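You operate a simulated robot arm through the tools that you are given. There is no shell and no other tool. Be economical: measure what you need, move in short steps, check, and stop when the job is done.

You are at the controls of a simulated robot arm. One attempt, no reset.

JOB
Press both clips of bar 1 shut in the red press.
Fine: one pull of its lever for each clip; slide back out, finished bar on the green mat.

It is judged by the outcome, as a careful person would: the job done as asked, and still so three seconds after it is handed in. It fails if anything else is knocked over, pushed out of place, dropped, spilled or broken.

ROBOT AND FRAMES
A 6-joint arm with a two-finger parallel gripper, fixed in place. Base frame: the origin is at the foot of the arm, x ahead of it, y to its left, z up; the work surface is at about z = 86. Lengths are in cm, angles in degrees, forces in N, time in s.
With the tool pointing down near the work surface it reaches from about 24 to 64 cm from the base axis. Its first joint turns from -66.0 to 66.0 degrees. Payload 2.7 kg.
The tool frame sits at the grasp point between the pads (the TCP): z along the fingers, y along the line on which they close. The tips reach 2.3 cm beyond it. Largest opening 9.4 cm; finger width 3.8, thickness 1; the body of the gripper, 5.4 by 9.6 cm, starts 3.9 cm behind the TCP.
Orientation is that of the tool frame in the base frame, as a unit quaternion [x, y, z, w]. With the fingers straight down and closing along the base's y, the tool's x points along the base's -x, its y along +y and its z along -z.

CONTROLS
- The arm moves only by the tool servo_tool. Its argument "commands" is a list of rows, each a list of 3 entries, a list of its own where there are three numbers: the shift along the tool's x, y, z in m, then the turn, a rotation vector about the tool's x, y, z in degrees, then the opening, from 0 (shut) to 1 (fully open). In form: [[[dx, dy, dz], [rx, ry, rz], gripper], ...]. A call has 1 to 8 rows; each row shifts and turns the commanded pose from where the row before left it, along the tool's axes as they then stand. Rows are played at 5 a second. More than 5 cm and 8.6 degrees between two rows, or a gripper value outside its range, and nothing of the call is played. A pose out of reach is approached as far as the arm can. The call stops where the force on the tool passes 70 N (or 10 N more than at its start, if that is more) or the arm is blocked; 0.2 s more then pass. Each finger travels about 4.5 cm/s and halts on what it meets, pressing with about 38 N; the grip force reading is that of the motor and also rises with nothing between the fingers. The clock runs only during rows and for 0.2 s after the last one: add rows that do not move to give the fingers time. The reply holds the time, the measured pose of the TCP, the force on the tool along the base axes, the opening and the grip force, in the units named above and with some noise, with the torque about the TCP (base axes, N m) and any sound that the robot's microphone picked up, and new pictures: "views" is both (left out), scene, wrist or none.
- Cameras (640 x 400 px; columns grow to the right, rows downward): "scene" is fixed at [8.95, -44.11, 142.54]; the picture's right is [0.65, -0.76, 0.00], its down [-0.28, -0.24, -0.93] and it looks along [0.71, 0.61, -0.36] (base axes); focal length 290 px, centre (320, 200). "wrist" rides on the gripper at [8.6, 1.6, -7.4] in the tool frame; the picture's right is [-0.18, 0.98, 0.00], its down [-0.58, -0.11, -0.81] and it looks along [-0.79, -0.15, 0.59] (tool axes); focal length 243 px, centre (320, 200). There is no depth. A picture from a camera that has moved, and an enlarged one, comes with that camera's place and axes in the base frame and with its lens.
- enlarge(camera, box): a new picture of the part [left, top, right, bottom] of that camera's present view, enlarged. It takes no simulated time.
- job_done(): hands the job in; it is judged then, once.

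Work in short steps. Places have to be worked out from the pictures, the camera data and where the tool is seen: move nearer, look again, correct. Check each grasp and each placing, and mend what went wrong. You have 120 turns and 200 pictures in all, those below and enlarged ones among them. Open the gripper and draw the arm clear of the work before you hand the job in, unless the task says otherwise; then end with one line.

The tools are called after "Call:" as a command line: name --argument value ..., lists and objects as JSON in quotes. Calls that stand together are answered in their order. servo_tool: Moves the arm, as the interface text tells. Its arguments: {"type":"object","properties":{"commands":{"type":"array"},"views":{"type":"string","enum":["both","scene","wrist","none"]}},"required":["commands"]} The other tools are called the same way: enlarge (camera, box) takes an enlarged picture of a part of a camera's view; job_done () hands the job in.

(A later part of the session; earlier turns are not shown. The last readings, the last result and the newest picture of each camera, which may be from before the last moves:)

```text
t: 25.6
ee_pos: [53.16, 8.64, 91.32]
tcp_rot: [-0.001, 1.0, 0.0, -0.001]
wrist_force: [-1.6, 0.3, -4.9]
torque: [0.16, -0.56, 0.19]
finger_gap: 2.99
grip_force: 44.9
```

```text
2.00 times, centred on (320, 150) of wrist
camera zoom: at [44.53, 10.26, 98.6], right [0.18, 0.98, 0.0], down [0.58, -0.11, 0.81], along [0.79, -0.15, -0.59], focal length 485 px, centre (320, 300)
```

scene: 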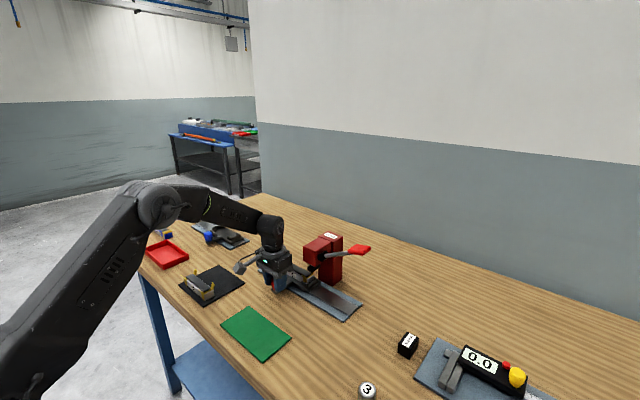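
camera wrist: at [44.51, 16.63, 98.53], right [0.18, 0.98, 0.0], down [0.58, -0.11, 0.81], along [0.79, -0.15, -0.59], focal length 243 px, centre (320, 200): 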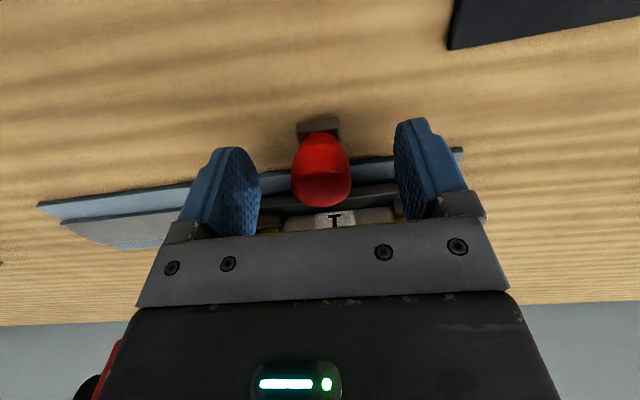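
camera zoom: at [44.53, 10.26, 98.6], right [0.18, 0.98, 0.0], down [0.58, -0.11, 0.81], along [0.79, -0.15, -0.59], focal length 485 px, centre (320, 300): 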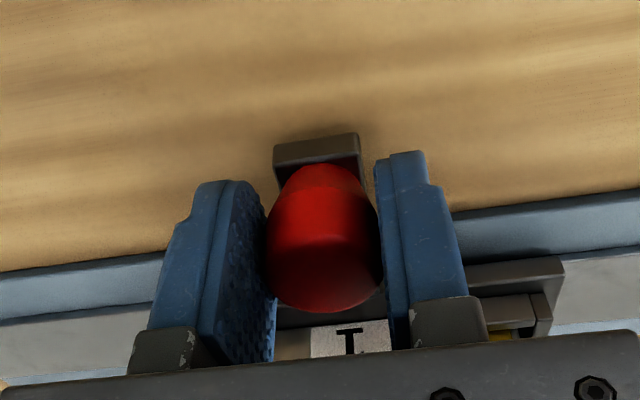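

Estimates say 0.45–0.8 cm more. I slide 0.5 cm, then release and rise to view the ram's front face straight on with the wrist camera.

Call:
servo_tool --commands '[[[0, -0.005, 0], [0, 0, 0], 0.2], [[0, 0, 0], [0, 0, 0], 0.2], [[0, 0, 0], [0, 0, 0], 0.4], [[0, 0, 0], [0, 0, 0], 0.6], [[0, 0, 0], [0, 0, 0], 0.6], [[0, 0, -0.03], [0, 0, 0], 0.6], [[0, 0, -0.04], [0, 0, 0], 0.6], [[0, 0, -0.03], [0, 0, 0], 0.6]]' --views "none"

Call:
servo_tool --commands '[[[0.03, -0.03, 0], [0, 0, 0], 0.6], [[0.02, -0.02, 0], [0, 0, 0], 0.6], [[0, 0, 0], [0, 0, 0], 0.6]]' --views "wrist"

Call:
enlarge --camera "wrist" --box '[240, 80, 400, 180]'

```text
t: 27.4
ee_pos: [53.27, 8.17, 101.27]
tcp_rot: [-0.001, 1.0, 0.0, 0.0]
wrist_force: [0.4, -0.6, 0.2]
torque: [0.02, -0.01, 0.0]
finger_gap: 5.64
grip_force: 0.1
```

```text
t: 28.2
ee_pos: [48.15, 3.36, 101.21]
tcp_rot: [-0.001, 1.0, -0.001, -0.001]
wrist_force: [0.0, -0.1, -0.4]
torque: [0.02, -0.01, -0.02]
finger_gap: 5.63
grip_force: 0.1
camera wrist: at [39.59, 4.91, 108.58], right [0.18, 0.98, 0.0], down [0.58, -0.11, 0.81], along [0.79, -0.15, -0.59], focal length 243 px, centre (320, 200)
```

wrist: 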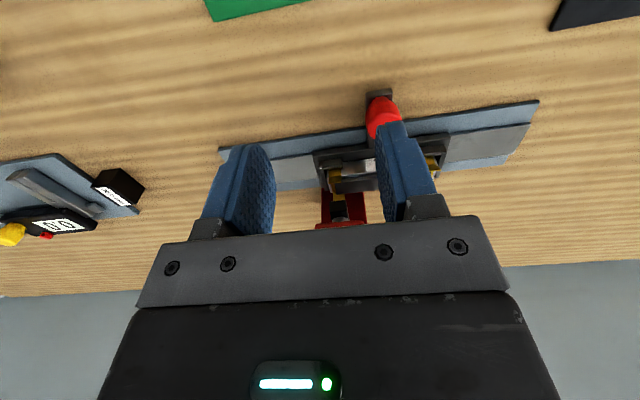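

```text
4.00 times, centred on (320, 130) of wrist
camera zoom: at [39.59, 4.91, 108.58], right [0.18, 0.98, 0.0], down [0.58, -0.11, 0.81], along [0.79, -0.15, -0.59], focal length 970 px, centre (320, 480)
```

zoom: 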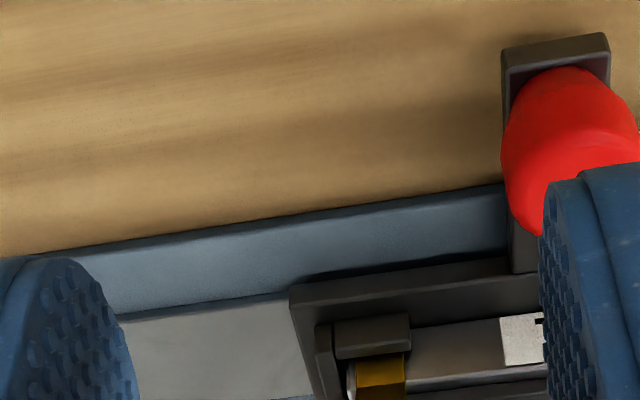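

Call:
enlarge --camera "wrist" --box '[280, 145, 400, 230]'

```text
4.71 times, centred on (340, 188) of wrist
camera zoom: at [39.59, 4.91, 108.58], right [0.18, 0.98, 0.0], down [0.58, -0.11, 0.81], along [0.79, -0.15, -0.59], focal length 1142 px, centre (226, 259)
```

zoom: 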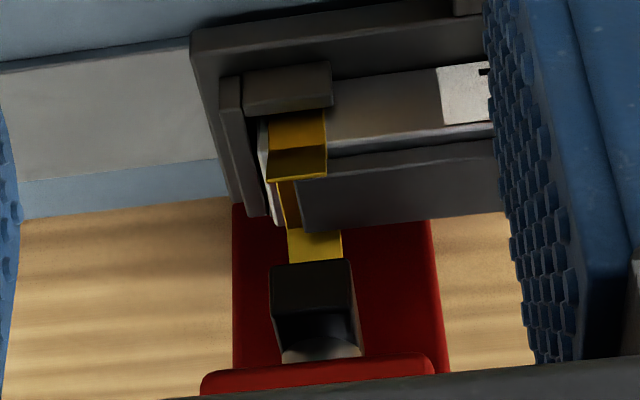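

The ram's centre is at y ≈ 3.0 and the clip's at y ≈ 2.9, so the first clip is under the ram. Next I rise and move beside the lever to locate its handle.

Call:
servo_tool --commands '[[[0, -0.027, -0.03], [0, 0, 0], 0.3], [[0, -0.027, -0.03], [0, 0, 0], 0.0], [[0, -0.027, -0.03], [0, 0, 0], 0.0], [[0, -0.027, -0.03], [0, 0, 0], 0.0], [[0, -0.027, -0.03], [0, 0, 0], 0.0], [[0, 0, 0], [0, 0, 0], 0.0], [[0, 0, 0], [0, 0, 0], 0.0]]' --views "wrist"

Call:
enlarge --camera "wrist" --box '[240, 60, 480, 210]'

Call:
enlarge --camera "scene" --box '[290, 220, 390, 290]'

```text
t: 29.8
ee_pos: [48.29, -10.38, 116.23]
tcp_rot: [-0.001, 1.0, 0.0, 0.0]
wrist_force: [-0.5, 0.1, -0.8]
torque: [0.01, -0.01, 0.02]
finger_gap: 0.0
grip_force: 38.2
camera wrist: at [39.6, -8.72, 123.73], right [0.18, 0.98, 0.0], down [0.58, -0.11, 0.81], along [0.79, -0.15, -0.59], focal length 243 px, centre (320, 200)
```

wrist: 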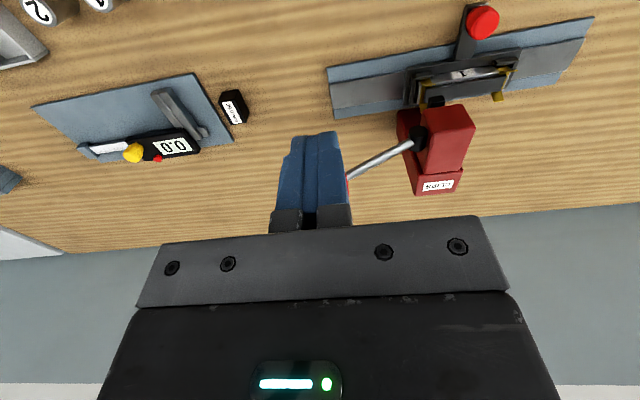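

```text
2.67 times, centred on (360, 135) of wrist
camera zoom: at [39.6, -8.72, 123.73], right [0.18, 0.98, 0.0], down [0.58, -0.11, 0.81], along [0.79, -0.15, -0.59], focal length 647 px, centre (213, 373)
```

zoom: 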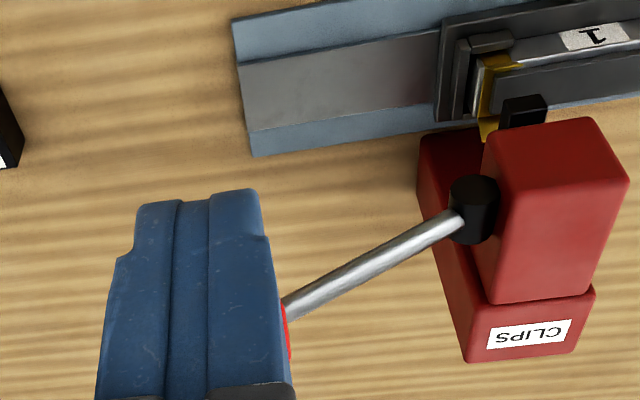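

```text
5.71 times, centred on (340, 255) of scene
camera zoom: at [8.95, -44.11, 142.54], right [0.65, -0.76, 0.0], down [-0.28, -0.24, -0.93], along [0.71, 0.61, -0.36], focal length 1658 px, centre (206, -114)
```

zoom: 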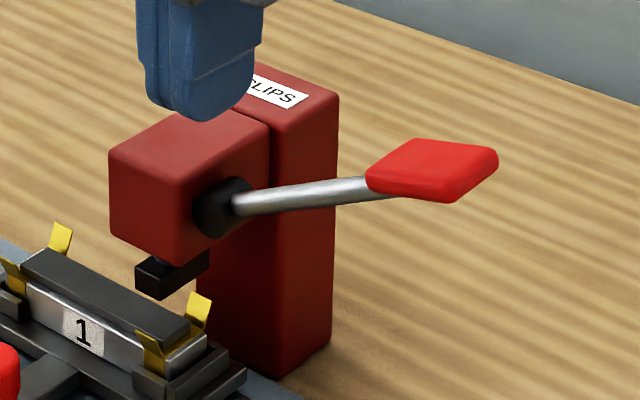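

The handle is hidden behind the fingers; I shift 7 cm to -y to see it.

Call:
servo_tool --commands '[[[0, -0.035, 0], [0, 0, 0], 0.0], [[0, -0.035, 0], [0, 0, 0], 0.0], [[0, 0, 0], [0, 0, 0], 0.0]]' --views "none"

Call:
enlarge --camera "wrist" --box '[320, 60, 560, 210]'

```text
t: 30.6
ee_pos: [48.21, -17.27, 116.25]
tcp_rot: [-0.001, 1.0, 0.0, 0.0]
wrist_force: [0.4, -0.9, -0.2]
torque: [0.02, 0.0, -0.02]
finger_gap: 0.02
grip_force: 38.3
```

```text
2.67 times, centred on (440, 135) of wrist
camera zoom: at [39.51, -15.6, 123.64], right [0.18, 0.98, 0.0], down [0.58, -0.11, 0.81], along [0.79, -0.15, -0.59], focal length 647 px, centre (0, 373)
```

zoom: 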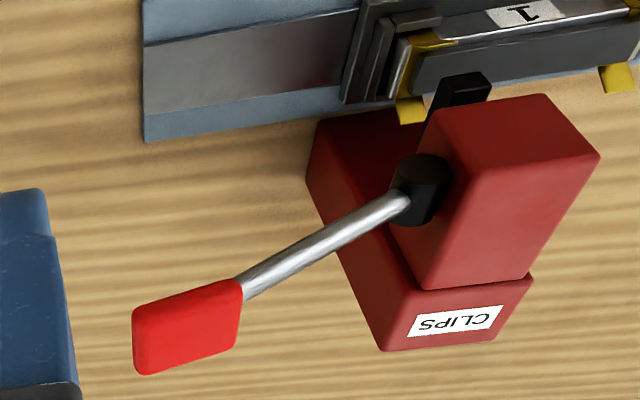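

The handle paddle is centred at about (61.8, -11.5, 105.8), the pivot at (61.1, -0.6, 100.1). I go above the paddle with closed fingers (x ≈ 60.5 because of reach).

Call:
servo_tool --commands '[[[-0.04, 0.0175, 0.01], [0, 0, 0], 0.0], [[-0.04, 0.0175, 0.01], [0, 0, 0], 0.0], [[-0.042, 0.0175, 0.01], [0, 0, 0], 0.0], [[0, 0, 0], [0, 0, 0], 0.0]]'

Call:
enlarge --camera "scene" --box '[290, 210, 390, 280]'

```text
t: 31.6
ee_pos: [57.98, -12.36, 112.96]
tcp_rot: [0.0, 1.0, 0.0, 0.0]
wrist_force: [0.4, 0.3, -0.3]
torque: [0.0, 0.03, 0.0]
finger_gap: 0.05
grip_force: 38.1
out of reach, approached as far as the arm can: row 3
camera wrist: at [49.35, -10.77, 120.44], right [0.18, 0.98, 0.0], down [0.58, -0.11, 0.81], along [0.79, -0.15, -0.59], focal length 243 px, centre (320, 200)
```

scene: 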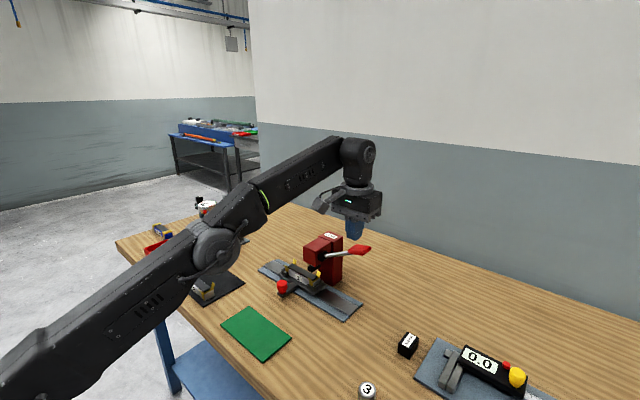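
wrist: 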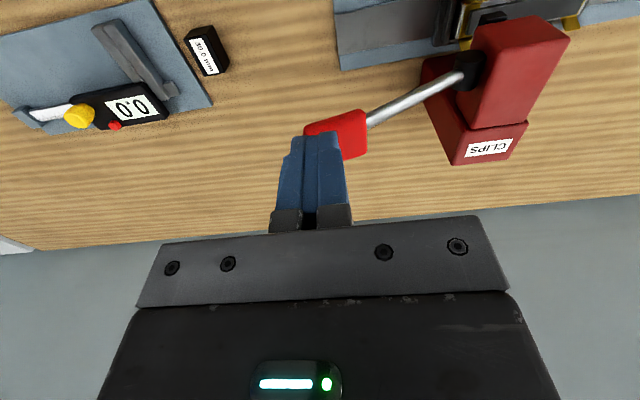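

```text
5.71 times, centred on (340, 245) of scene
camera zoom: at [8.96, -44.11, 142.54], right [0.65, -0.76, 0.0], down [-0.28, -0.24, -0.93], along [0.71, 0.61, -0.36], focal length 1658 px, centre (206, -57)
```

zoom: 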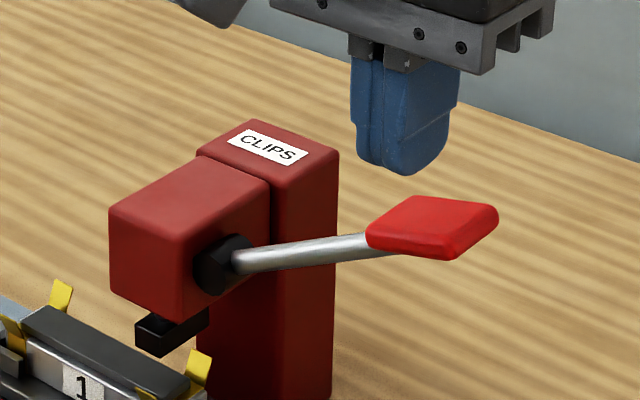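

At this height the reach limits x to 58. I tilt the fingers 25° outward to gain reach and aim the tips at the paddle centre (61, -11.9).

Call:
servo_tool --commands '[[[0, 0, 0], [0, -8.4, 0], 0.0], [[0, 0, 0], [0, -8.3, 0], 0.0], [[0, 0, 0], [0, -8.3, 0], 0.0], [[-0.004, 0.0025, 0.015], [0, 0, 0], 0.0], [[-0.004, 0.0025, 0.015], [0, 0, 0], 0.0], [[0, 0, 0], [0, 0, 0], 0.0]]'

Call:
enlarge --camera "scene" --box '[290, 210, 390, 280]'

```text
t: 33.0
ee_pos: [60.08, -11.78, 110.59]
tcp_rot: [0.0, 0.976, -0.001, 0.216]
wrist_force: [0.4, 0.5, 0.0]
torque: [0.0, 0.02, 0.01]
finger_gap: 0.01
grip_force: 38.0
camera wrist: at [49.18, -10.24, 113.56], right [0.17, 0.98, 0.08], down [0.19, -0.11, 0.98], along [0.97, -0.15, -0.2], focal length 243 px, centre (320, 200)
```

scene: 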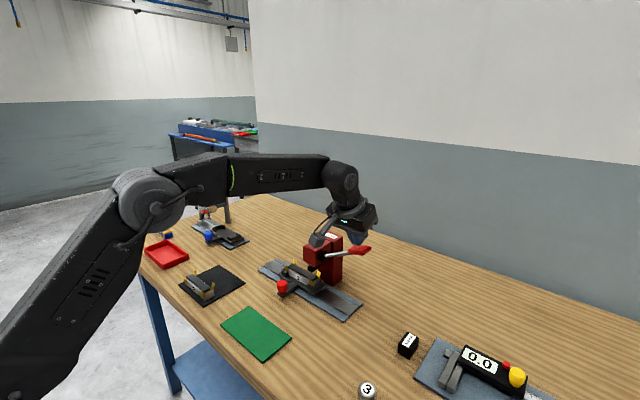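
wrist: 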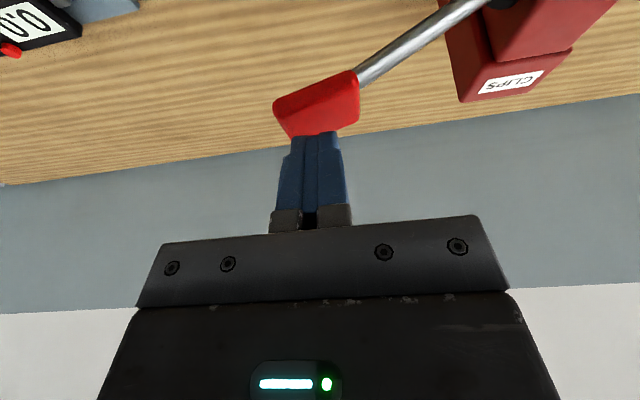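

```text
5.71 times, centred on (340, 245) of scene
camera zoom: at [8.96, -44.11, 142.54], right [0.65, -0.76, 0.0], down [-0.28, -0.24, -0.93], along [0.71, 0.61, -0.36], focal length 1658 px, centre (206, -57)
```

zoom: 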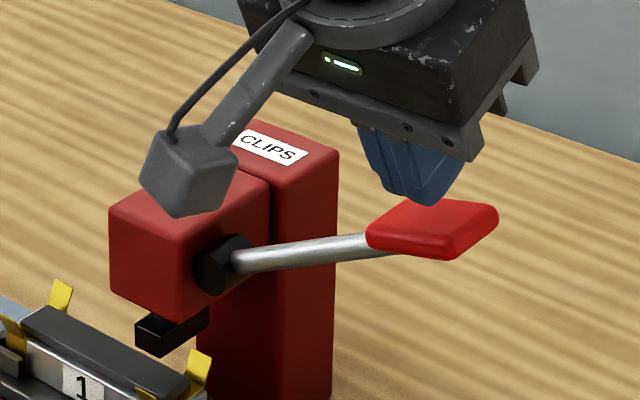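

Tips are right above the paddle. I push straight down in 1 cm steps, watching force and sound.

Call:
servo_tool --commands '[[[0.00423, 0, 0.00906], [0, 0, 0], 0.0], [[0.00423, 0, 0.00906], [0, 0, 0], 0.0], [[0.00423, 0, 0.00906], [0, 0, 0], 0.0], [[0.00423, 0, 0.00906], [0, 0, 0], 0.0], [[0.00423, 0, 0.00906], [0, 0, 0], 0.0]]' --views "none"

Call:
enlarge --camera "scene" --box '[290, 220, 390, 290]'

```text
t: 34.2
ee_pos: [60.12, -11.85, 105.49]
tcp_rot: [0.0, 0.976, 0.0, 0.218]
wrist_force: [-5.9, -9.6, 9.7]
torque: [-0.21, 0.22, 0.12]
finger_gap: 0.0
grip_force: 38.2
```

```text
5.71 times, centred on (340, 255) of scene
camera zoom: at [8.92, -44.14, 142.53], right [0.65, -0.76, 0.0], down [-0.28, -0.24, -0.93], along [0.71, 0.61, -0.36], focal length 1658 px, centre (206, -114)
```

zoom: 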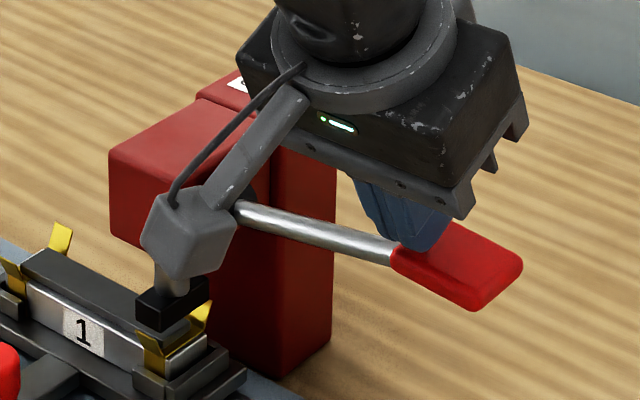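

The lever follows and the ram is coming down. I continue, drifting slightly outward along the paddle.

Call:
servo_tool --commands '[[[0.00423, -0.003, 0.00906], [0, 0, 0], 0.0], [[0.00423, -0.003, 0.00906], [0, 0, 0], 0.0], [[0.00423, 0, 0.00906], [0, 0, 0], 0.0], [[0.00423, 0, 0.00906], [0, 0, 0], 0.0]]' --views "none"

Call:
enlarge --camera "scene" --box '[290, 220, 390, 290]'

```text
t: 35.1
ee_pos: [60.06, -12.24, 103.83]
tcp_rot: [-0.003, 0.975, 0.001, 0.222]
wrist_force: [-22.2, 4.1, 12.2]
torque: [0.24, 0.71, 0.14]
finger_gap: 0.02
grip_force: 38.1
stopped in row 4: the force on the tool passed its limit at 77 N (the readings are from after the stop); the commanded pose is now the measured one
```

```text
5.71 times, centred on (340, 255) of scene
camera zoom: at [8.86, -44.09, 142.55], right [0.65, -0.76, 0.0], down [-0.28, -0.24, -0.93], along [0.71, 0.61, -0.36], focal length 1658 px, centre (206, -114)
```

zoom: 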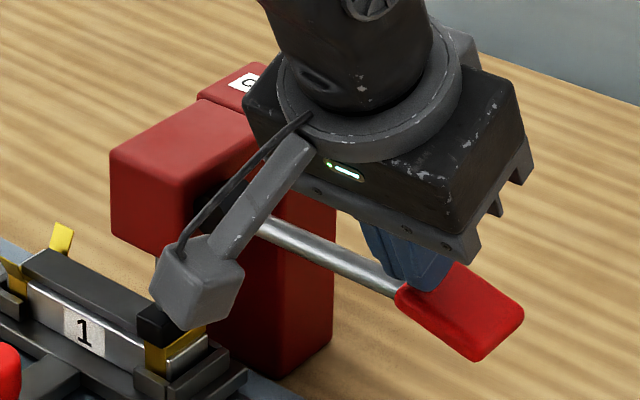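

The force limit stopped it with the ram on the clip, no sound noted. I look closely at the clip.

Call:
enlarge --camera "scene" --box '[296, 255, 344, 290]'

Call:
servo_tool --commands '[[[0, 0, 0], [0, 0, 0], 0.0], [[0, 0, 0], [0, 0, 0], 0.0]]' --views "wrist"

```text
11.43 times, centred on (320, 272) of scene
camera zoom: at [8.86, -44.09, 142.55], right [0.65, -0.76, 0.0], down [-0.28, -0.24, -0.93], along [0.71, 0.61, -0.36], focal length 3317 px, centre (320, -629)
```

zoom: 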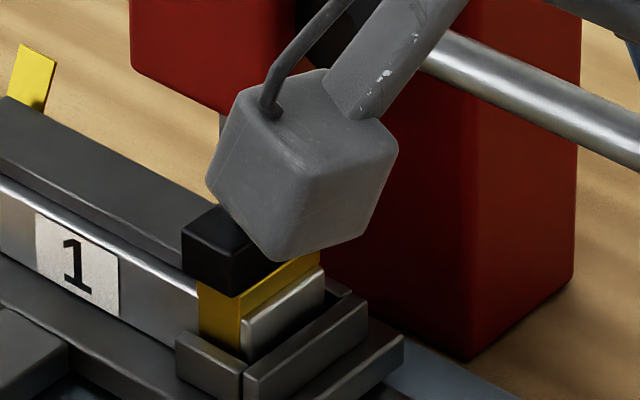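

```text
t: 35.7
ee_pos: [60.4, -12.24, 103.85]
tcp_rot: [-0.001, 0.974, -0.001, 0.228]
wrist_force: [-6.6, 1.1, 15.9]
torque: [0.18, 0.27, 0.04]
finger_gap: 0.01
grip_force: 38.1
camera wrist: at [49.36, -10.63, 106.65], right [0.16, 0.98, 0.08], down [0.16, -0.11, 0.98], along [0.97, -0.15, -0.18], focal length 243 px, centre (320, 200)
```

wrist: 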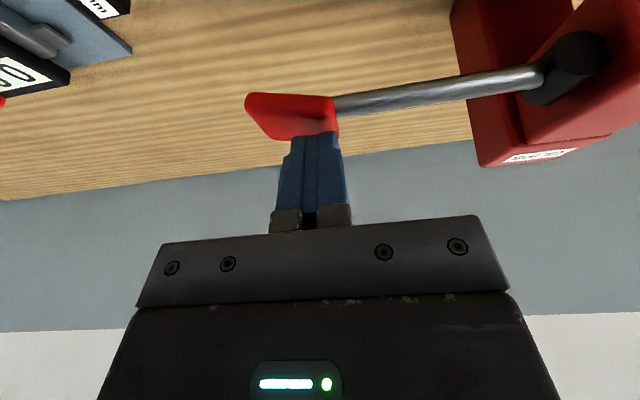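

The flaps appear folded under the ram. To be sure the stroke is complete, I press a little further within the same pull.

Call:
servo_tool --commands '[[[0.0013, -0.002, 0.0027], [0, 0, 0], 0.0], [[0.0013, -0.002, 0.0027], [0, 0, 0], 0.0], [[0.0013, 0, 0.0027], [0, 0, 0], 0.0], [[0.0013, 0, 0.0027], [0, 0, 0], 0.0]]' --views "none"

Call:
enlarge --camera "scene" --box '[296, 250, 344, 285]'

```text
t: 36.7
ee_pos: [60.42, -12.21, 103.82]
tcp_rot: [-0.002, 0.972, -0.002, 0.237]
wrist_force: [-19.1, 24.5, 55.0]
torque: [1.22, 0.87, 0.04]
finger_gap: 0.0
grip_force: 38.3
```

```text
11.43 times, centred on (320, 268) of scene
camera zoom: at [8.79, -44.02, 142.58], right [0.65, -0.76, 0.0], down [-0.28, -0.24, -0.93], along [0.71, 0.6, -0.36], focal length 3317 px, centre (320, -571)
```

zoom: 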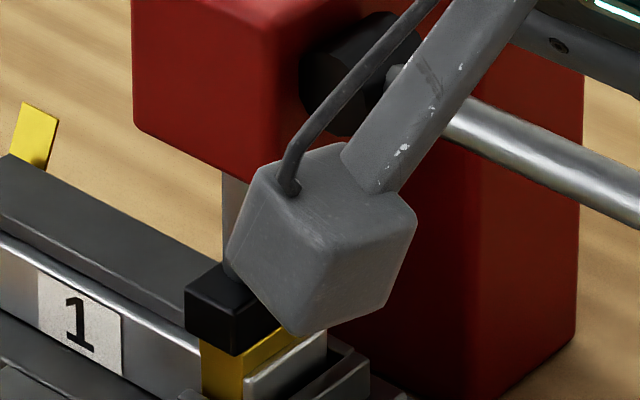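

55 N with no further movement: it is at the end of its stroke. I raise gently to let the lever return.

Call:
servo_tool --commands '[[[-0.00423, 0, -0.00906], [0, 0, 0], 0.0], [[-0.00423, 0, -0.00906], [0, 0, 0], 0.0], [[-0.00423, 0, -0.00906], [0, 0, 0], 0.0], [[-0.00423, 0, -0.00906], [0, 0, 0], 0.0], [[-0.00423, 0, -0.00906], [0, 0, 0], 0.0], [[-0.00423, 0, -0.00906], [0, 0, 0], 0.0], [[-0.0085, 0, -0.018], [0, 0, 0], 0.0], [[0, 0, 0], [0, 0, 0], 0.0]]' --views "scene"

Call:
enlarge --camera "scene" --box '[290, 225, 380, 290]'

```text
t: 38.5
ee_pos: [60.15, -12.68, 110.44]
tcp_rot: [-0.001, 0.975, -0.001, 0.224]
wrist_force: [-0.8, 0.8, 0.7]
torque: [0.03, 0.0, 0.01]
finger_gap: 0.0
grip_force: 37.7
```

scene: 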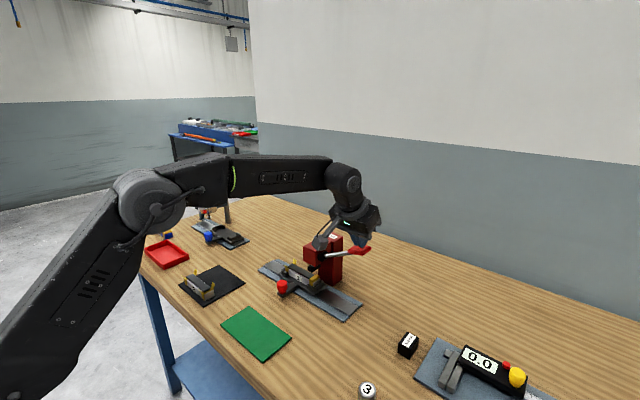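

```text
6.15 times, centred on (335, 258) of scene
camera zoom: at [8.95, -44.11, 142.54], right [0.65, -0.76, 0.0], down [-0.28, -0.24, -0.93], along [0.71, 0.61, -0.36], focal length 1786 px, centre (228, -154)
```

zoom: 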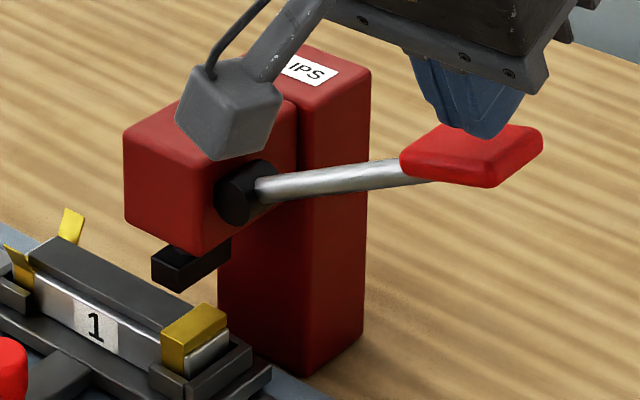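

The first clip is shut and the lever sprang back. I retreat, untilt, and go back over the knob.

Call:
servo_tool --commands '[[[0.0204, 0, -0.0266], [0, 0, 0], 0.0], [[0.0204, 0, -0.0266], [0, 0, 0], 0.0], [[0.0204, 0, -0.0266], [0, 0, 0], 0.2], [[0, 0, 0], [0, 6.475, 0], 0.5], [[0, 0, 0], [0, 6.475, 0], 0.8], [[0, 0, 0], [0, 6.475, 0], 0.8], [[0, 0, 0], [0, 6.475, 0], 0.8], [[0, 0, 0], [0, 0, 0], 0.8]]' --views "none"

Call:
servo_tool --commands '[[[0, 0.045, 0.01], [0, 0, 0], 0.8], [[0, 0.045, 0.01], [0, 0, 0], 0.8], [[-0.005, 0.045, 0.02], [0, 0, 0], 0.8], [[-0.005, 0.045, 0.02], [0, 0, 0], 0.8], [[-0.005, 0.028, 0.03], [0, 0, 0], 0.8], [[0, 0, 0.03], [0, 0, 0], 0.8], [[0, 0, 0], [0, 0, 0], 0.8]]' --views "wrist"

Call:
enlarge --camera "wrist" --box '[200, 0, 440, 150]'

```text
t: 40.3
ee_pos: [51.12, -12.5, 115.0]
tcp_rot: [-0.003, 1.0, -0.001, 0.001]
wrist_force: [0.8, 0.1, -0.3]
torque: [0.01, 0.02, -0.02]
finger_gap: 7.52
grip_force: 0.1
```

```text
t: 41.9
ee_pos: [52.54, 8.32, 103.0]
tcp_rot: [-0.002, 1.0, 0.0, 0.0]
wrist_force: [0.4, 1.0, 0.1]
torque: [0.04, 0.0, -0.01]
finger_gap: 7.53
grip_force: 0.0
camera wrist: at [43.88, 9.94, 110.38], right [0.18, 0.98, 0.0], down [0.58, -0.11, 0.81], along [0.79, -0.15, -0.59], focal length 243 px, centre (320, 200)
```

wrist: 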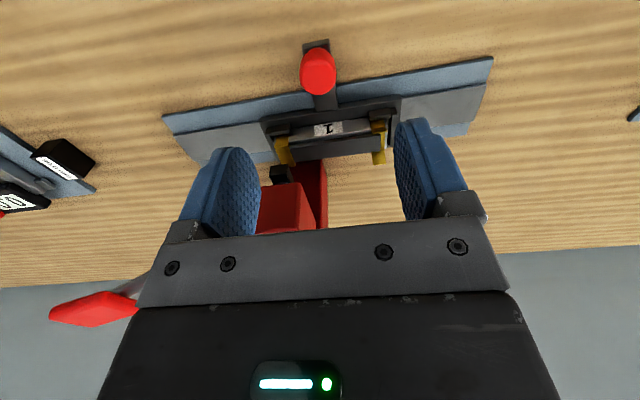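

```text
2.67 times, centred on (320, 75) of wrist
camera zoom: at [43.88, 9.94, 110.38], right [0.18, 0.98, 0.0], down [0.58, -0.11, 0.81], along [0.79, -0.15, -0.59], focal length 647 px, centre (320, 533)
```

zoom: 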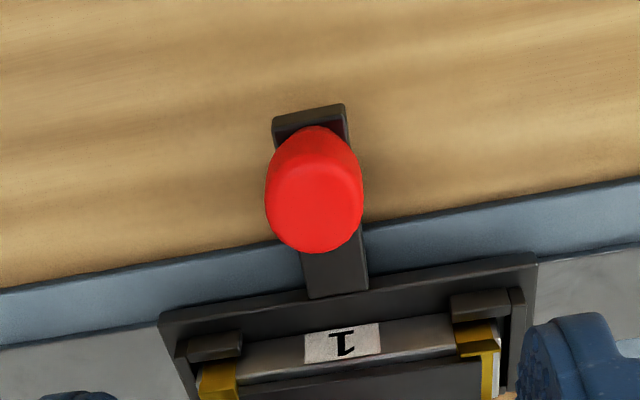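

The knob is at about (53.1, 8.05). I go down over it and close.

Call:
servo_tool --commands '[[[-0.006, -0.002, 0.03], [0, 0, 0], 0.8], [[0, 0, 0.04], [0, 0, 0], 0.8], [[0, 0, 0.03], [0, 0, 0], 0.8], [[0, 0, 0.018], [0, 0, 0], 0.8], [[0, 0, 0], [0, 0, 0], 0.5], [[0, 0, 0], [0, 0, 0], 0.2], [[0, 0, 0], [0, 0, 0], 0.2], [[0, 0, 0], [0, 0, 0], 0.2]]' --views "none"

Call:
servo_tool --commands '[[[0, 0, 0], [0, 0, 0], 0.2], [[0, 0, 0], [0, 0, 0], 0.2]]' --views "wrist"

```text
t: 43.7
ee_pos: [53.15, 8.05, 91.07]
tcp_rot: [-0.001, 1.0, -0.001, 0.001]
wrist_force: [0.0, -1.9, -2.2]
torque: [0.24, -0.2, -0.04]
finger_gap: 2.97
grip_force: 44.7
```

```text
t: 44.3
ee_pos: [53.16, 8.11, 91.05]
tcp_rot: [-0.001, 1.0, 0.0, 0.001]
wrist_force: [0.0, -2.8, -2.5]
torque: [0.27, -0.34, -0.08]
finger_gap: 2.97
grip_force: 45.0
camera wrist: at [44.47, 9.69, 98.49], right [0.18, 0.98, 0.0], down [0.58, -0.11, 0.81], along [0.79, -0.15, -0.59], focal length 243 px, centre (320, 200)
```

wrist: 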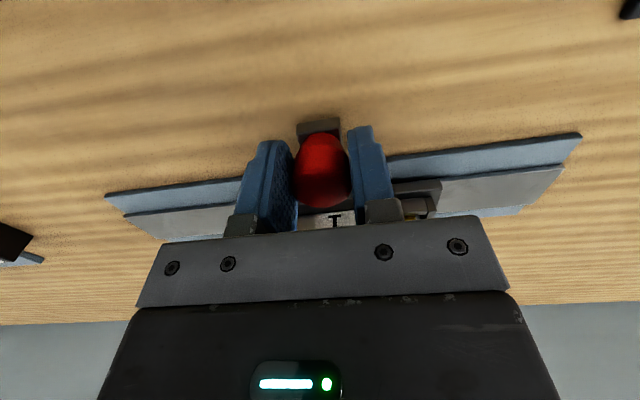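

The second clip is at y ≈ 12.9; it needs to move about 9.85 cm. I slide 9.6 cm first, easing x along.

Call:
servo_tool --commands '[[[-0.0002, -0.006, 0], [0, 0, 0], 0.2], [[-0.0002, -0.012, 0], [0, 0, 0], 0.2], [[-0.0002, -0.012, 0], [0, 0, 0], 0.2], [[-0.0002, -0.012, 0], [0, 0, 0], 0.2], [[-0.0002, -0.012, 0], [0, 0, 0], 0.2], [[-0.0002, -0.012, 0], [0, 0, 0], 0.2], [[0, 0, 0], [0, 0, 0], 0.2]]' --views "none"

Call:
servo_tool --commands '[[[-0.0002, -0.01, 0], [0, 0, 0], 0.2], [[-0.0002, -0.01, 0], [0, 0, 0], 0.2], [[-0.0002, -0.0085, 0], [0, 0, 0], 0.2], [[0, 0, 0], [0, 0, 0], 0.2]]' --views "scene"

Call:
enlarge --camera "scene" --box '[280, 225, 370, 300]'

```text
t: 45.9
ee_pos: [53.31, 1.25, 91.04]
tcp_rot: [-0.001, 1.0, 0.0, -0.004]
wrist_force: [-29.1, -1.5, 6.4]
torque: [0.29, 0.15, -0.03]
finger_gap: 2.99
grip_force: 44.4
```

```text
t: 46.9
ee_pos: [53.23, -1.52, 91.1]
tcp_rot: [-0.002, 1.0, 0.0, -0.003]
wrist_force: [-27.2, -2.7, 6.4]
torque: [0.25, 0.41, -0.03]
finger_gap: 2.97
grip_force: 45.4
```

scene: 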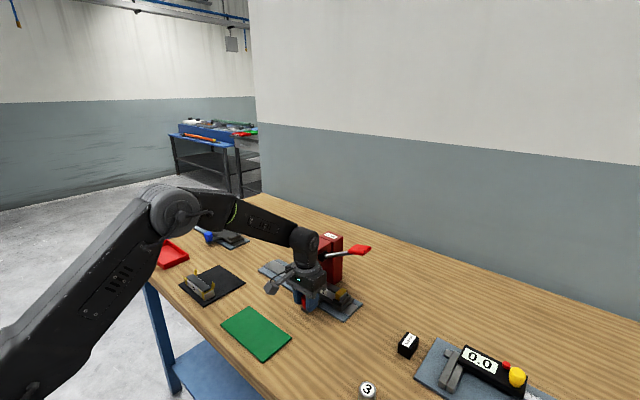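

```text
5.33 times, centred on (325, 262) of scene
camera zoom: at [8.87, -44.12, 142.54], right [0.65, -0.76, 0.0], down [-0.28, -0.24, -0.93], along [0.71, 0.61, -0.36], focal length 1548 px, centre (293, -133)
```

zoom: 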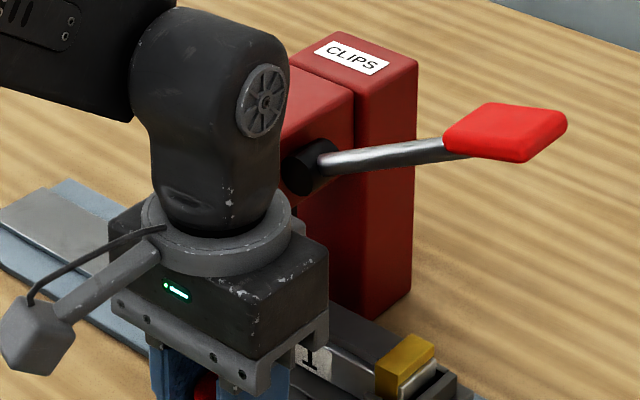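

The x easing built up 29 N, so I take it back, slide the last 0.2 cm, release, and back off to look at the alignment.

Call:
servo_tool --commands '[[[0.0015, -0.002, 0], [0, 0, 0], 0.2], [[0, 0, 0], [0, 0, 0], 0.2]]' --views "none"

Call:
servo_tool --commands '[[[0, 0, 0], [0, 0, 0], 0.4], [[0, 0, 0], [0, 0, 0], 0.6], [[0, 0, 0], [0, 0, 0], 0.6], [[0, 0, -0.03], [0, 0, 0], 0.6], [[0.01, 0, -0.04], [0, 0, 0], 0.6], [[0.03, 0.03, -0.02], [0, 0, 0], 0.6], [[0.01, 0.02, 0], [0, 0, 0], 0.6], [[0, 0, 0], [0, 0, 0], 0.6]]' --views "none"

Call:
enlarge --camera "wrist" --box '[220, 130, 380, 230]'

```text
t: 47.5
ee_pos: [53.12, -1.65, 91.13]
tcp_rot: [-0.002, 1.0, -0.001, -0.001]
wrist_force: [-12.4, 0.4, 1.8]
torque: [0.22, 1.27, 0.12]
finger_gap: 2.97
grip_force: 45.2
```

```text
t: 49.3
ee_pos: [48.37, 3.24, 100.02]
tcp_rot: [-0.001, 1.0, 0.0, 0.001]
wrist_force: [0.1, -0.2, 0.0]
torque: [-0.01, -0.03, 0.01]
finger_gap: 5.64
grip_force: 0.0
```

```text
4.00 times, centred on (300, 180) of wrist
camera zoom: at [39.66, 4.94, 107.51], right [0.18, 0.98, 0.0], down [0.58, -0.11, 0.81], along [0.79, -0.15, -0.59], focal length 970 px, centre (400, 280)
```

zoom: 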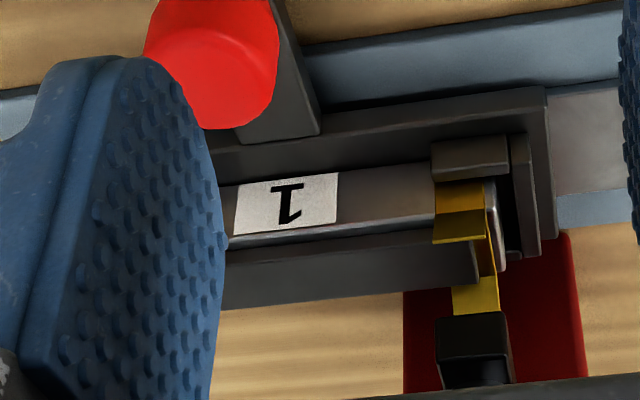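

The second clip (y ≈ 2.85) is aligned under the ram (y ≈ 3.0), just as the first was. Back to the lever with the same tilted approach.

Call:
servo_tool --commands '[[[-0.002, -0.031, -0.032], [0, 0, 0], 0.3], [[-0.002, -0.031, -0.032], [0, 0, 0], 0.0], [[-0.002, -0.031, -0.032], [0, 0, 0], 0.0], [[-0.002, -0.031, -0.032], [0, 0, 0], 0.0], [[-0.002, -0.032, -0.032], [0, 0, 0], 0.0], [[0, 0, 0], [0, -8.4, 0], 0.0], [[0, 0, 0], [0, -8.3, 0], 0.0], [[0, 0, 0], [0, -8.3, 0], 0.0]]' --views "none"

Call:
servo_tool --commands '[[[-0.0244, 0, 0.0312], [0, 0, 0], 0.0], [[-0.0244, 0, 0.0312], [0, 0, 0], 0.0], [[-0.0244, 0, 0.0312], [0, 0, 0], 0.0], [[0, 0, 0], [0, 0, 0], 0.0]]' --views "wrist"

Call:
enlarge --camera "scene" --box '[290, 220, 390, 290]'

```text
t: 51.1
ee_pos: [49.3, -12.22, 116.06]
tcp_rot: [-0.002, 0.976, 0.0, 0.218]
wrist_force: [-0.3, -0.7, -0.1]
torque: [-0.01, 0.01, 0.0]
finger_gap: 0.0
grip_force: 38.0
```

```text
t: 52.1
ee_pos: [59.89, -12.1, 110.64]
tcp_rot: [-0.001, 0.976, -0.001, 0.217]
wrist_force: [0.3, -0.9, 0.7]
torque: [-0.01, 0.0, 0.01]
finger_gap: 0.0
grip_force: 38.6
camera wrist: at [49.03, -10.58, 113.74], right [0.16, 0.98, 0.08], down [0.19, -0.11, 0.98], along [0.97, -0.15, -0.2], focal length 243 px, centre (320, 200)
```

wrist: 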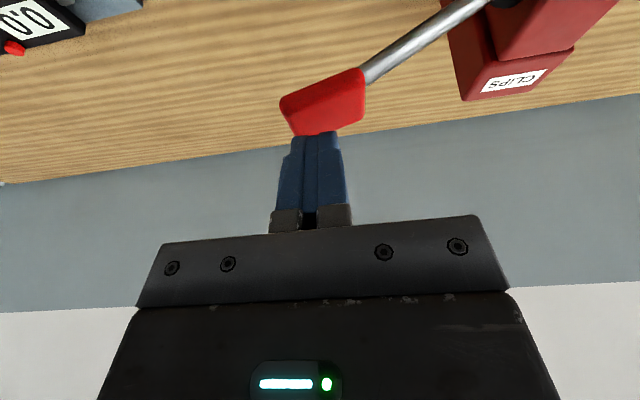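

```text
5.71 times, centred on (340, 255) of scene
camera zoom: at [8.96, -44.11, 142.54], right [0.65, -0.76, 0.0], down [-0.28, -0.24, -0.93], along [0.71, 0.61, -0.36], focal length 1658 px, centre (206, -114)
```

zoom: 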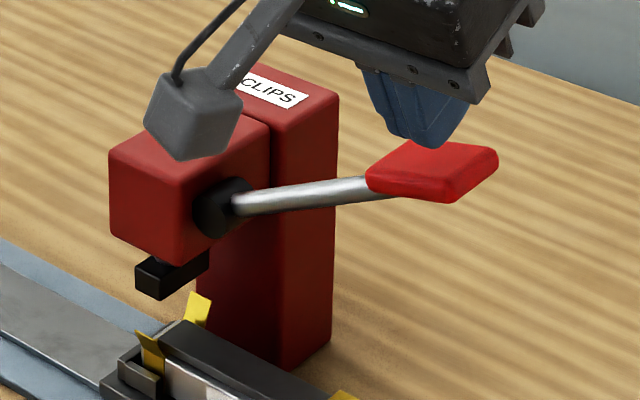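

Same position over the paddle. One continuous pull down: first 5.5 cm, then finer steps to the stop.

Call:
servo_tool --commands '[[[0.00423, 0, 0.00906], [0, 0, 0], 0.0], [[0.00423, 0, 0.00906], [0, 0, 0], 0.0], [[0.00423, 0, 0.00906], [0, 0, 0], 0.0], [[0.00423, -0.001, 0.00906], [0, 0, 0], 0.0], [[0.00423, -0.002, 0.00906], [0, 0, 0], 0.0], [[0.00212, -0.002, 0.00453], [0, 0, 0], 0.0], [[0.00212, 0, 0.00453], [0, 0, 0], 0.0], [[0.00212, 0, 0.00453], [0, 0, 0], 0.0]]' --views "none"

Call:
servo_tool --commands '[[[0.002, 0, 0.0045], [0, 0, 0], 0.0], [[0.002, 0, 0.0045], [0, 0, 0], 0.0], [[0, 0, 0], [0, 0, 0], 0.0]]' --views "none"

Call:
enlarge --camera "scene" --box '[290, 230, 370, 290]'

```text
t: 53.9
ee_pos: [59.79, -12.91, 104.41]
tcp_rot: [-0.002, 0.976, -0.001, 0.218]
wrist_force: [-5.5, -16.0, 10.0]
torque: [-0.33, 0.21, 0.1]
finger_gap: 0.0
grip_force: 37.8
```

```text
t: 54.7
ee_pos: [59.99, -12.87, 103.51]
tcp_rot: [-0.001, 0.976, -0.001, 0.219]
wrist_force: [-19.2, -13.4, 23.6]
torque: [-0.14, 0.6, 0.26]
finger_gap: 0.02
grip_force: 37.6
```

```text
6.67 times, centred on (330, 260) of scene
camera zoom: at [8.85, -44.14, 142.53], right [0.65, -0.76, 0.0], down [-0.28, -0.24, -0.93], along [0.71, 0.61, -0.36], focal length 1935 px, centre (253, -200)
```

zoom: 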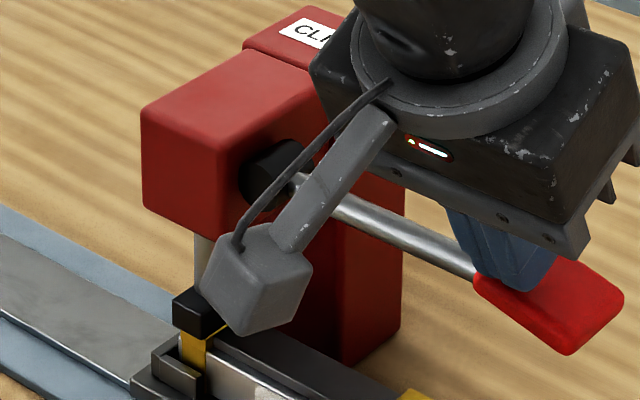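

The ram is on the clip; I press on to the hard stop.

Call:
servo_tool --commands '[[[0.0013, 0, 0.0027], [0, 0, 0], 0.0], [[0.0013, 0, 0.0027], [0, 0, 0], 0.0], [[0.0013, 0, 0.0027], [0, 0, 0], 0.0], [[0.0013, 0, 0.0027], [0, 0, 0], 0.0], [[0.0013, 0, 0.0027], [0, 0, 0], 0.0], [[0, 0, 0], [0, 0, 0], 0.0]]' --views "none"

Call:
enlarge --camera "scene" --box '[290, 230, 370, 290]'

```text
t: 55.6
ee_pos: [59.87, -12.97, 103.55]
tcp_rot: [-0.003, 0.974, -0.004, 0.226]
wrist_force: [-20.4, 0.8, 12.4]
torque: [0.14, 0.57, 0.17]
finger_gap: 0.0
grip_force: 38.0
stopped in row 4: the force on the tool passed its limit at 72 N (the readings are from after the stop); the commanded pose is now the measured one
```

```text
6.67 times, centred on (330, 260) of scene
camera zoom: at [8.88, -44.1, 142.55], right [0.65, -0.76, 0.0], down [-0.28, -0.24, -0.93], along [0.71, 0.61, -0.36], focal length 1935 px, centre (253, -200)
```

zoom: 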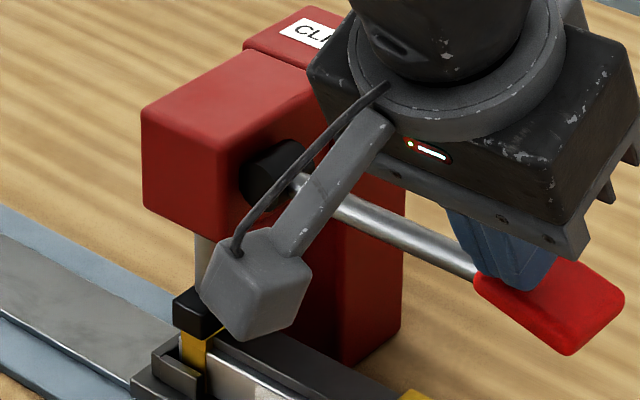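

Hard stop reached (72 N, no movement). I raise and let the lever return.

Call:
servo_tool --commands '[[[-0.00423, 0, -0.00906], [0, 0, 0], 0.0], [[-0.00423, 0, -0.00906], [0, 0, 0], 0.0], [[-0.00423, 0, -0.00906], [0, 0, 0], 0.0], [[-0.00423, 0, -0.00906], [0, 0, 0], 0.0], [[-0.00423, 0, -0.00906], [0, 0, 0], 0.0], [[-0.00423, 0, -0.00906], [0, 0, 0], 0.0], [[-0.0085, 0, -0.018], [0, 0, 0], 0.0], [[0, 0, 0], [0, 0, 0], 0.0]]' --views "none"

Call:
enlarge --camera "scene" --box '[290, 230, 380, 300]'

```text
t: 57.4
ee_pos: [59.77, -12.97, 111.24]
tcp_rot: [-0.003, 0.974, -0.004, 0.227]
wrist_force: [0.5, -0.5, 1.0]
torque: [-0.03, -0.03, 0.03]
finger_gap: 0.0
grip_force: 37.9
```

```text
5.71 times, centred on (335, 265) of scene
camera zoom: at [8.95, -44.11, 142.54], right [0.65, -0.76, 0.0], down [-0.28, -0.24, -0.93], along [0.71, 0.61, -0.36], focal length 1658 px, centre (234, -171)
```

zoom: 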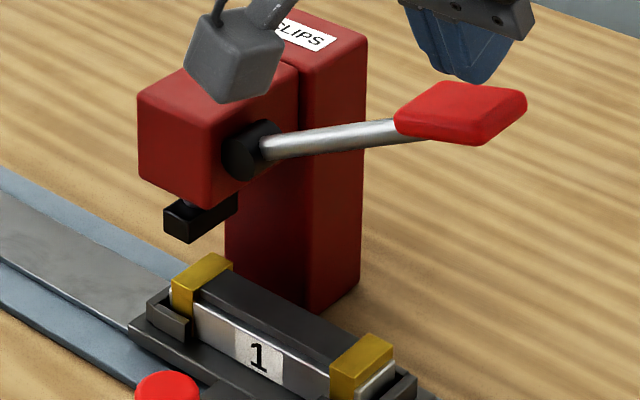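

Both clips are shut and the lever is back up. I return to the knob at about (53.1, -1.7).

Call:
servo_tool --commands '[[[0.0204, 0, -0.0266], [0, 0, 0], 0.0], [[0.0204, 0, -0.0266], [0, 0, 0], 0.0], [[0.0204, 0, -0.0266], [0, 0, 0], 0.2], [[0, 0, 0], [0, 6.55, 0], 0.5], [[0, 0, 0], [0, 6.55, 0], 0.8], [[0, 0, 0], [0, 6.55, 0], 0.8], [[0, 0, 0], [0, 6.55, 0], 0.8], [[0, 0, 0], [0, 0, 0], 0.8]]' --views "none"

Call:
servo_tool --commands '[[[0, 0.038, 0.02], [0, 0, 0], 0.8], [[-0.005, 0.038, 0.02], [0, 0, 0], 0.8], [[-0.01, 0.037, 0.03], [0, 0, 0], 0.8], [[-0.007, 0, 0.045], [0, 0, 0], 0.8], [[0, 0, 0], [0, 0, 0], 0.8]]' --views "wrist"

Call:
enlarge --camera "wrist" --box '[200, 0, 440, 150]'

```text
t: 59.2
ee_pos: [50.85, -12.81, 115.88]
tcp_rot: [-0.001, 1.0, -0.003, -0.001]
wrist_force: [0.6, -0.1, 0.3]
torque: [0.0, 0.0, 0.0]
finger_gap: 7.53
grip_force: 0.1
```

```text
t: 60.4
ee_pos: [52.95, -1.53, 104.53]
tcp_rot: [-0.002, 1.0, -0.004, 0.0]
wrist_force: [-0.5, 0.6, -0.5]
torque: [-0.02, -0.01, 0.04]
finger_gap: 7.51
grip_force: 0.0
camera wrist: at [44.39, 0.08, 111.94], right [0.18, 0.98, -0.01], down [0.58, -0.1, 0.81], along [0.79, -0.15, -0.59], focal length 243 px, centre (320, 200)
```

wrist: 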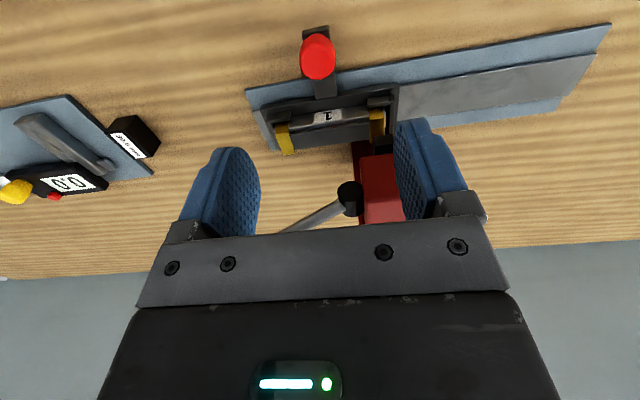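

```text
2.67 times, centred on (320, 75) of wrist
camera zoom: at [44.39, 0.08, 111.94], right [0.18, 0.98, -0.01], down [0.58, -0.1, 0.81], along [0.79, -0.15, -0.59], focal length 647 px, centre (320, 533)
```

zoom: 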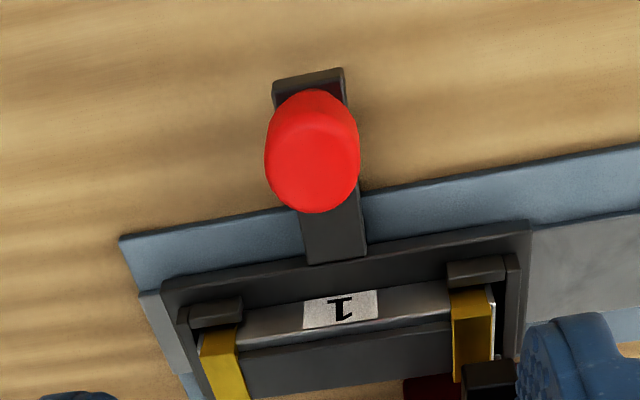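

Going down over the knob and closing on it.

Call:
servo_tool --commands '[[[-0.0015, -0.0015, 0.04], [0, 0, 0], 0.8], [[0, 0, 0.04], [0, 0, 0], 0.8], [[0, 0, 0.035], [0, 0, 0], 0.8], [[0, 0, 0.019], [0, 0, 0], 0.8], [[0, 0, 0], [0, 0, 0], 0.5], [[0, 0, 0], [0, 0, 0], 0.2], [[0, 0, 0], [0, 0, 0], 0.2], [[0, 0, 0], [0, 0, 0], 0.2]]' --views "none"

Call:
servo_tool --commands '[[[0, 0.005, 0], [0, 0, 0], 0.2], [[0, 0.012, 0], [0, 0, 0], 0.2], [[0, 0.012, 0], [0, 0, 0], 0.2], [[0, 0.012, 0], [0, 0, 0], 0.2], [[0, 0.012, 0], [0, 0, 0], 0.2], [[0, 0, 0], [0, 0, 0], 0.2]]' --views "none"

```text
t: 62.2
ee_pos: [53.32, -1.68, 91.08]
tcp_rot: [0.0, 1.0, -0.004, 0.0]
wrist_force: [0.1, -3.1, -3.4]
torque: [0.2, -0.38, -0.11]
finger_gap: 2.99
grip_force: 45.0
```

```text
t: 63.6
ee_pos: [53.31, 3.43, 90.99]
tcp_rot: [-0.002, 1.0, -0.004, 0.003]
wrist_force: [7.2, 1.1, 23.9]
torque: [0.33, 0.56, 0.02]
finger_gap: 2.99
grip_force: 44.9
```

Sliding well. I continue back out toward the start position (y ≈ 15).

Call:
servo_tool --commands '[[[0, 0.012, -0.0007], [0, 0, 0], 0.2], [[0, 0.015, 0], [0, 0, 0], 0.2], [[0, 0.015, 0], [0, 0, 0], 0.2], [[0, 0.015, 0], [0, 0, 0], 0.2], [[0, 0.015, 0], [0, 0, 0], 0.2], [[0, 0.015, 0], [0, 0, 0], 0.2], [[0, 0.015, 0], [0, 0, 0], 0.2], [[0, 0, 0], [0, 0, 0], 0.2]]' --views "none"

Call:
servo_tool --commands '[[[0, 0.007, 0], [0, 0, 0], 0.2], [[0, 0.0065, 0], [0, 0, 0], 0.2], [[0, 0, 0], [0, 0, 0], 0.2]]' --views "scene"

Call:
enlarge --camera "scene" --box '[240, 230, 350, 310]'

```text
t: 65.4
ee_pos: [53.3, 13.71, 90.88]
tcp_rot: [-0.002, 1.0, -0.003, 0.002]
wrist_force: [10.1, -0.9, 20.6]
torque: [0.36, 0.32, 0.15]
finger_gap: 2.99
grip_force: 45.4
```

```text
t: 66.2
ee_pos: [53.17, 15.04, 90.91]
tcp_rot: [-0.002, 1.0, -0.003, 0.003]
wrist_force: [9.3, -3.6, 17.5]
torque: [0.42, -0.21, 0.19]
finger_gap: 2.98
grip_force: 45.4
```

scene: 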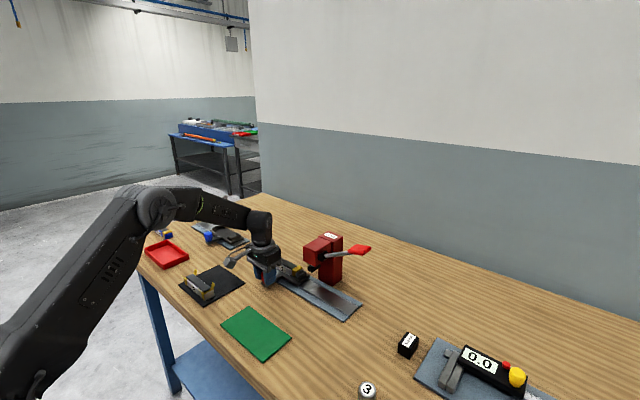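

```text
5.00 times, centred on (295, 270) of scene
camera zoom: at [8.95, -44.13, 142.53], right [0.65, -0.76, 0.0], down [-0.28, -0.24, -0.93], along [0.71, 0.61, -0.36], focal length 1451 px, centre (445, -150)
```

zoom: 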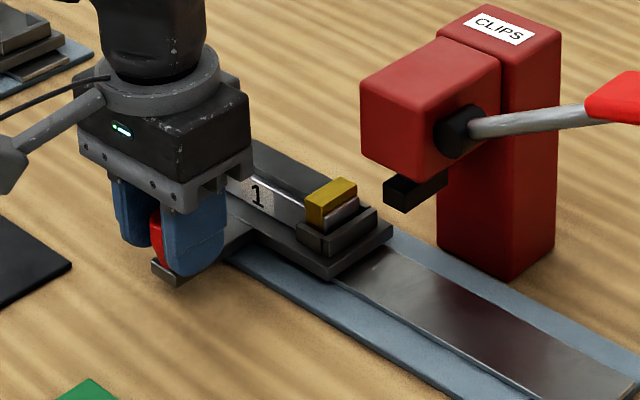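

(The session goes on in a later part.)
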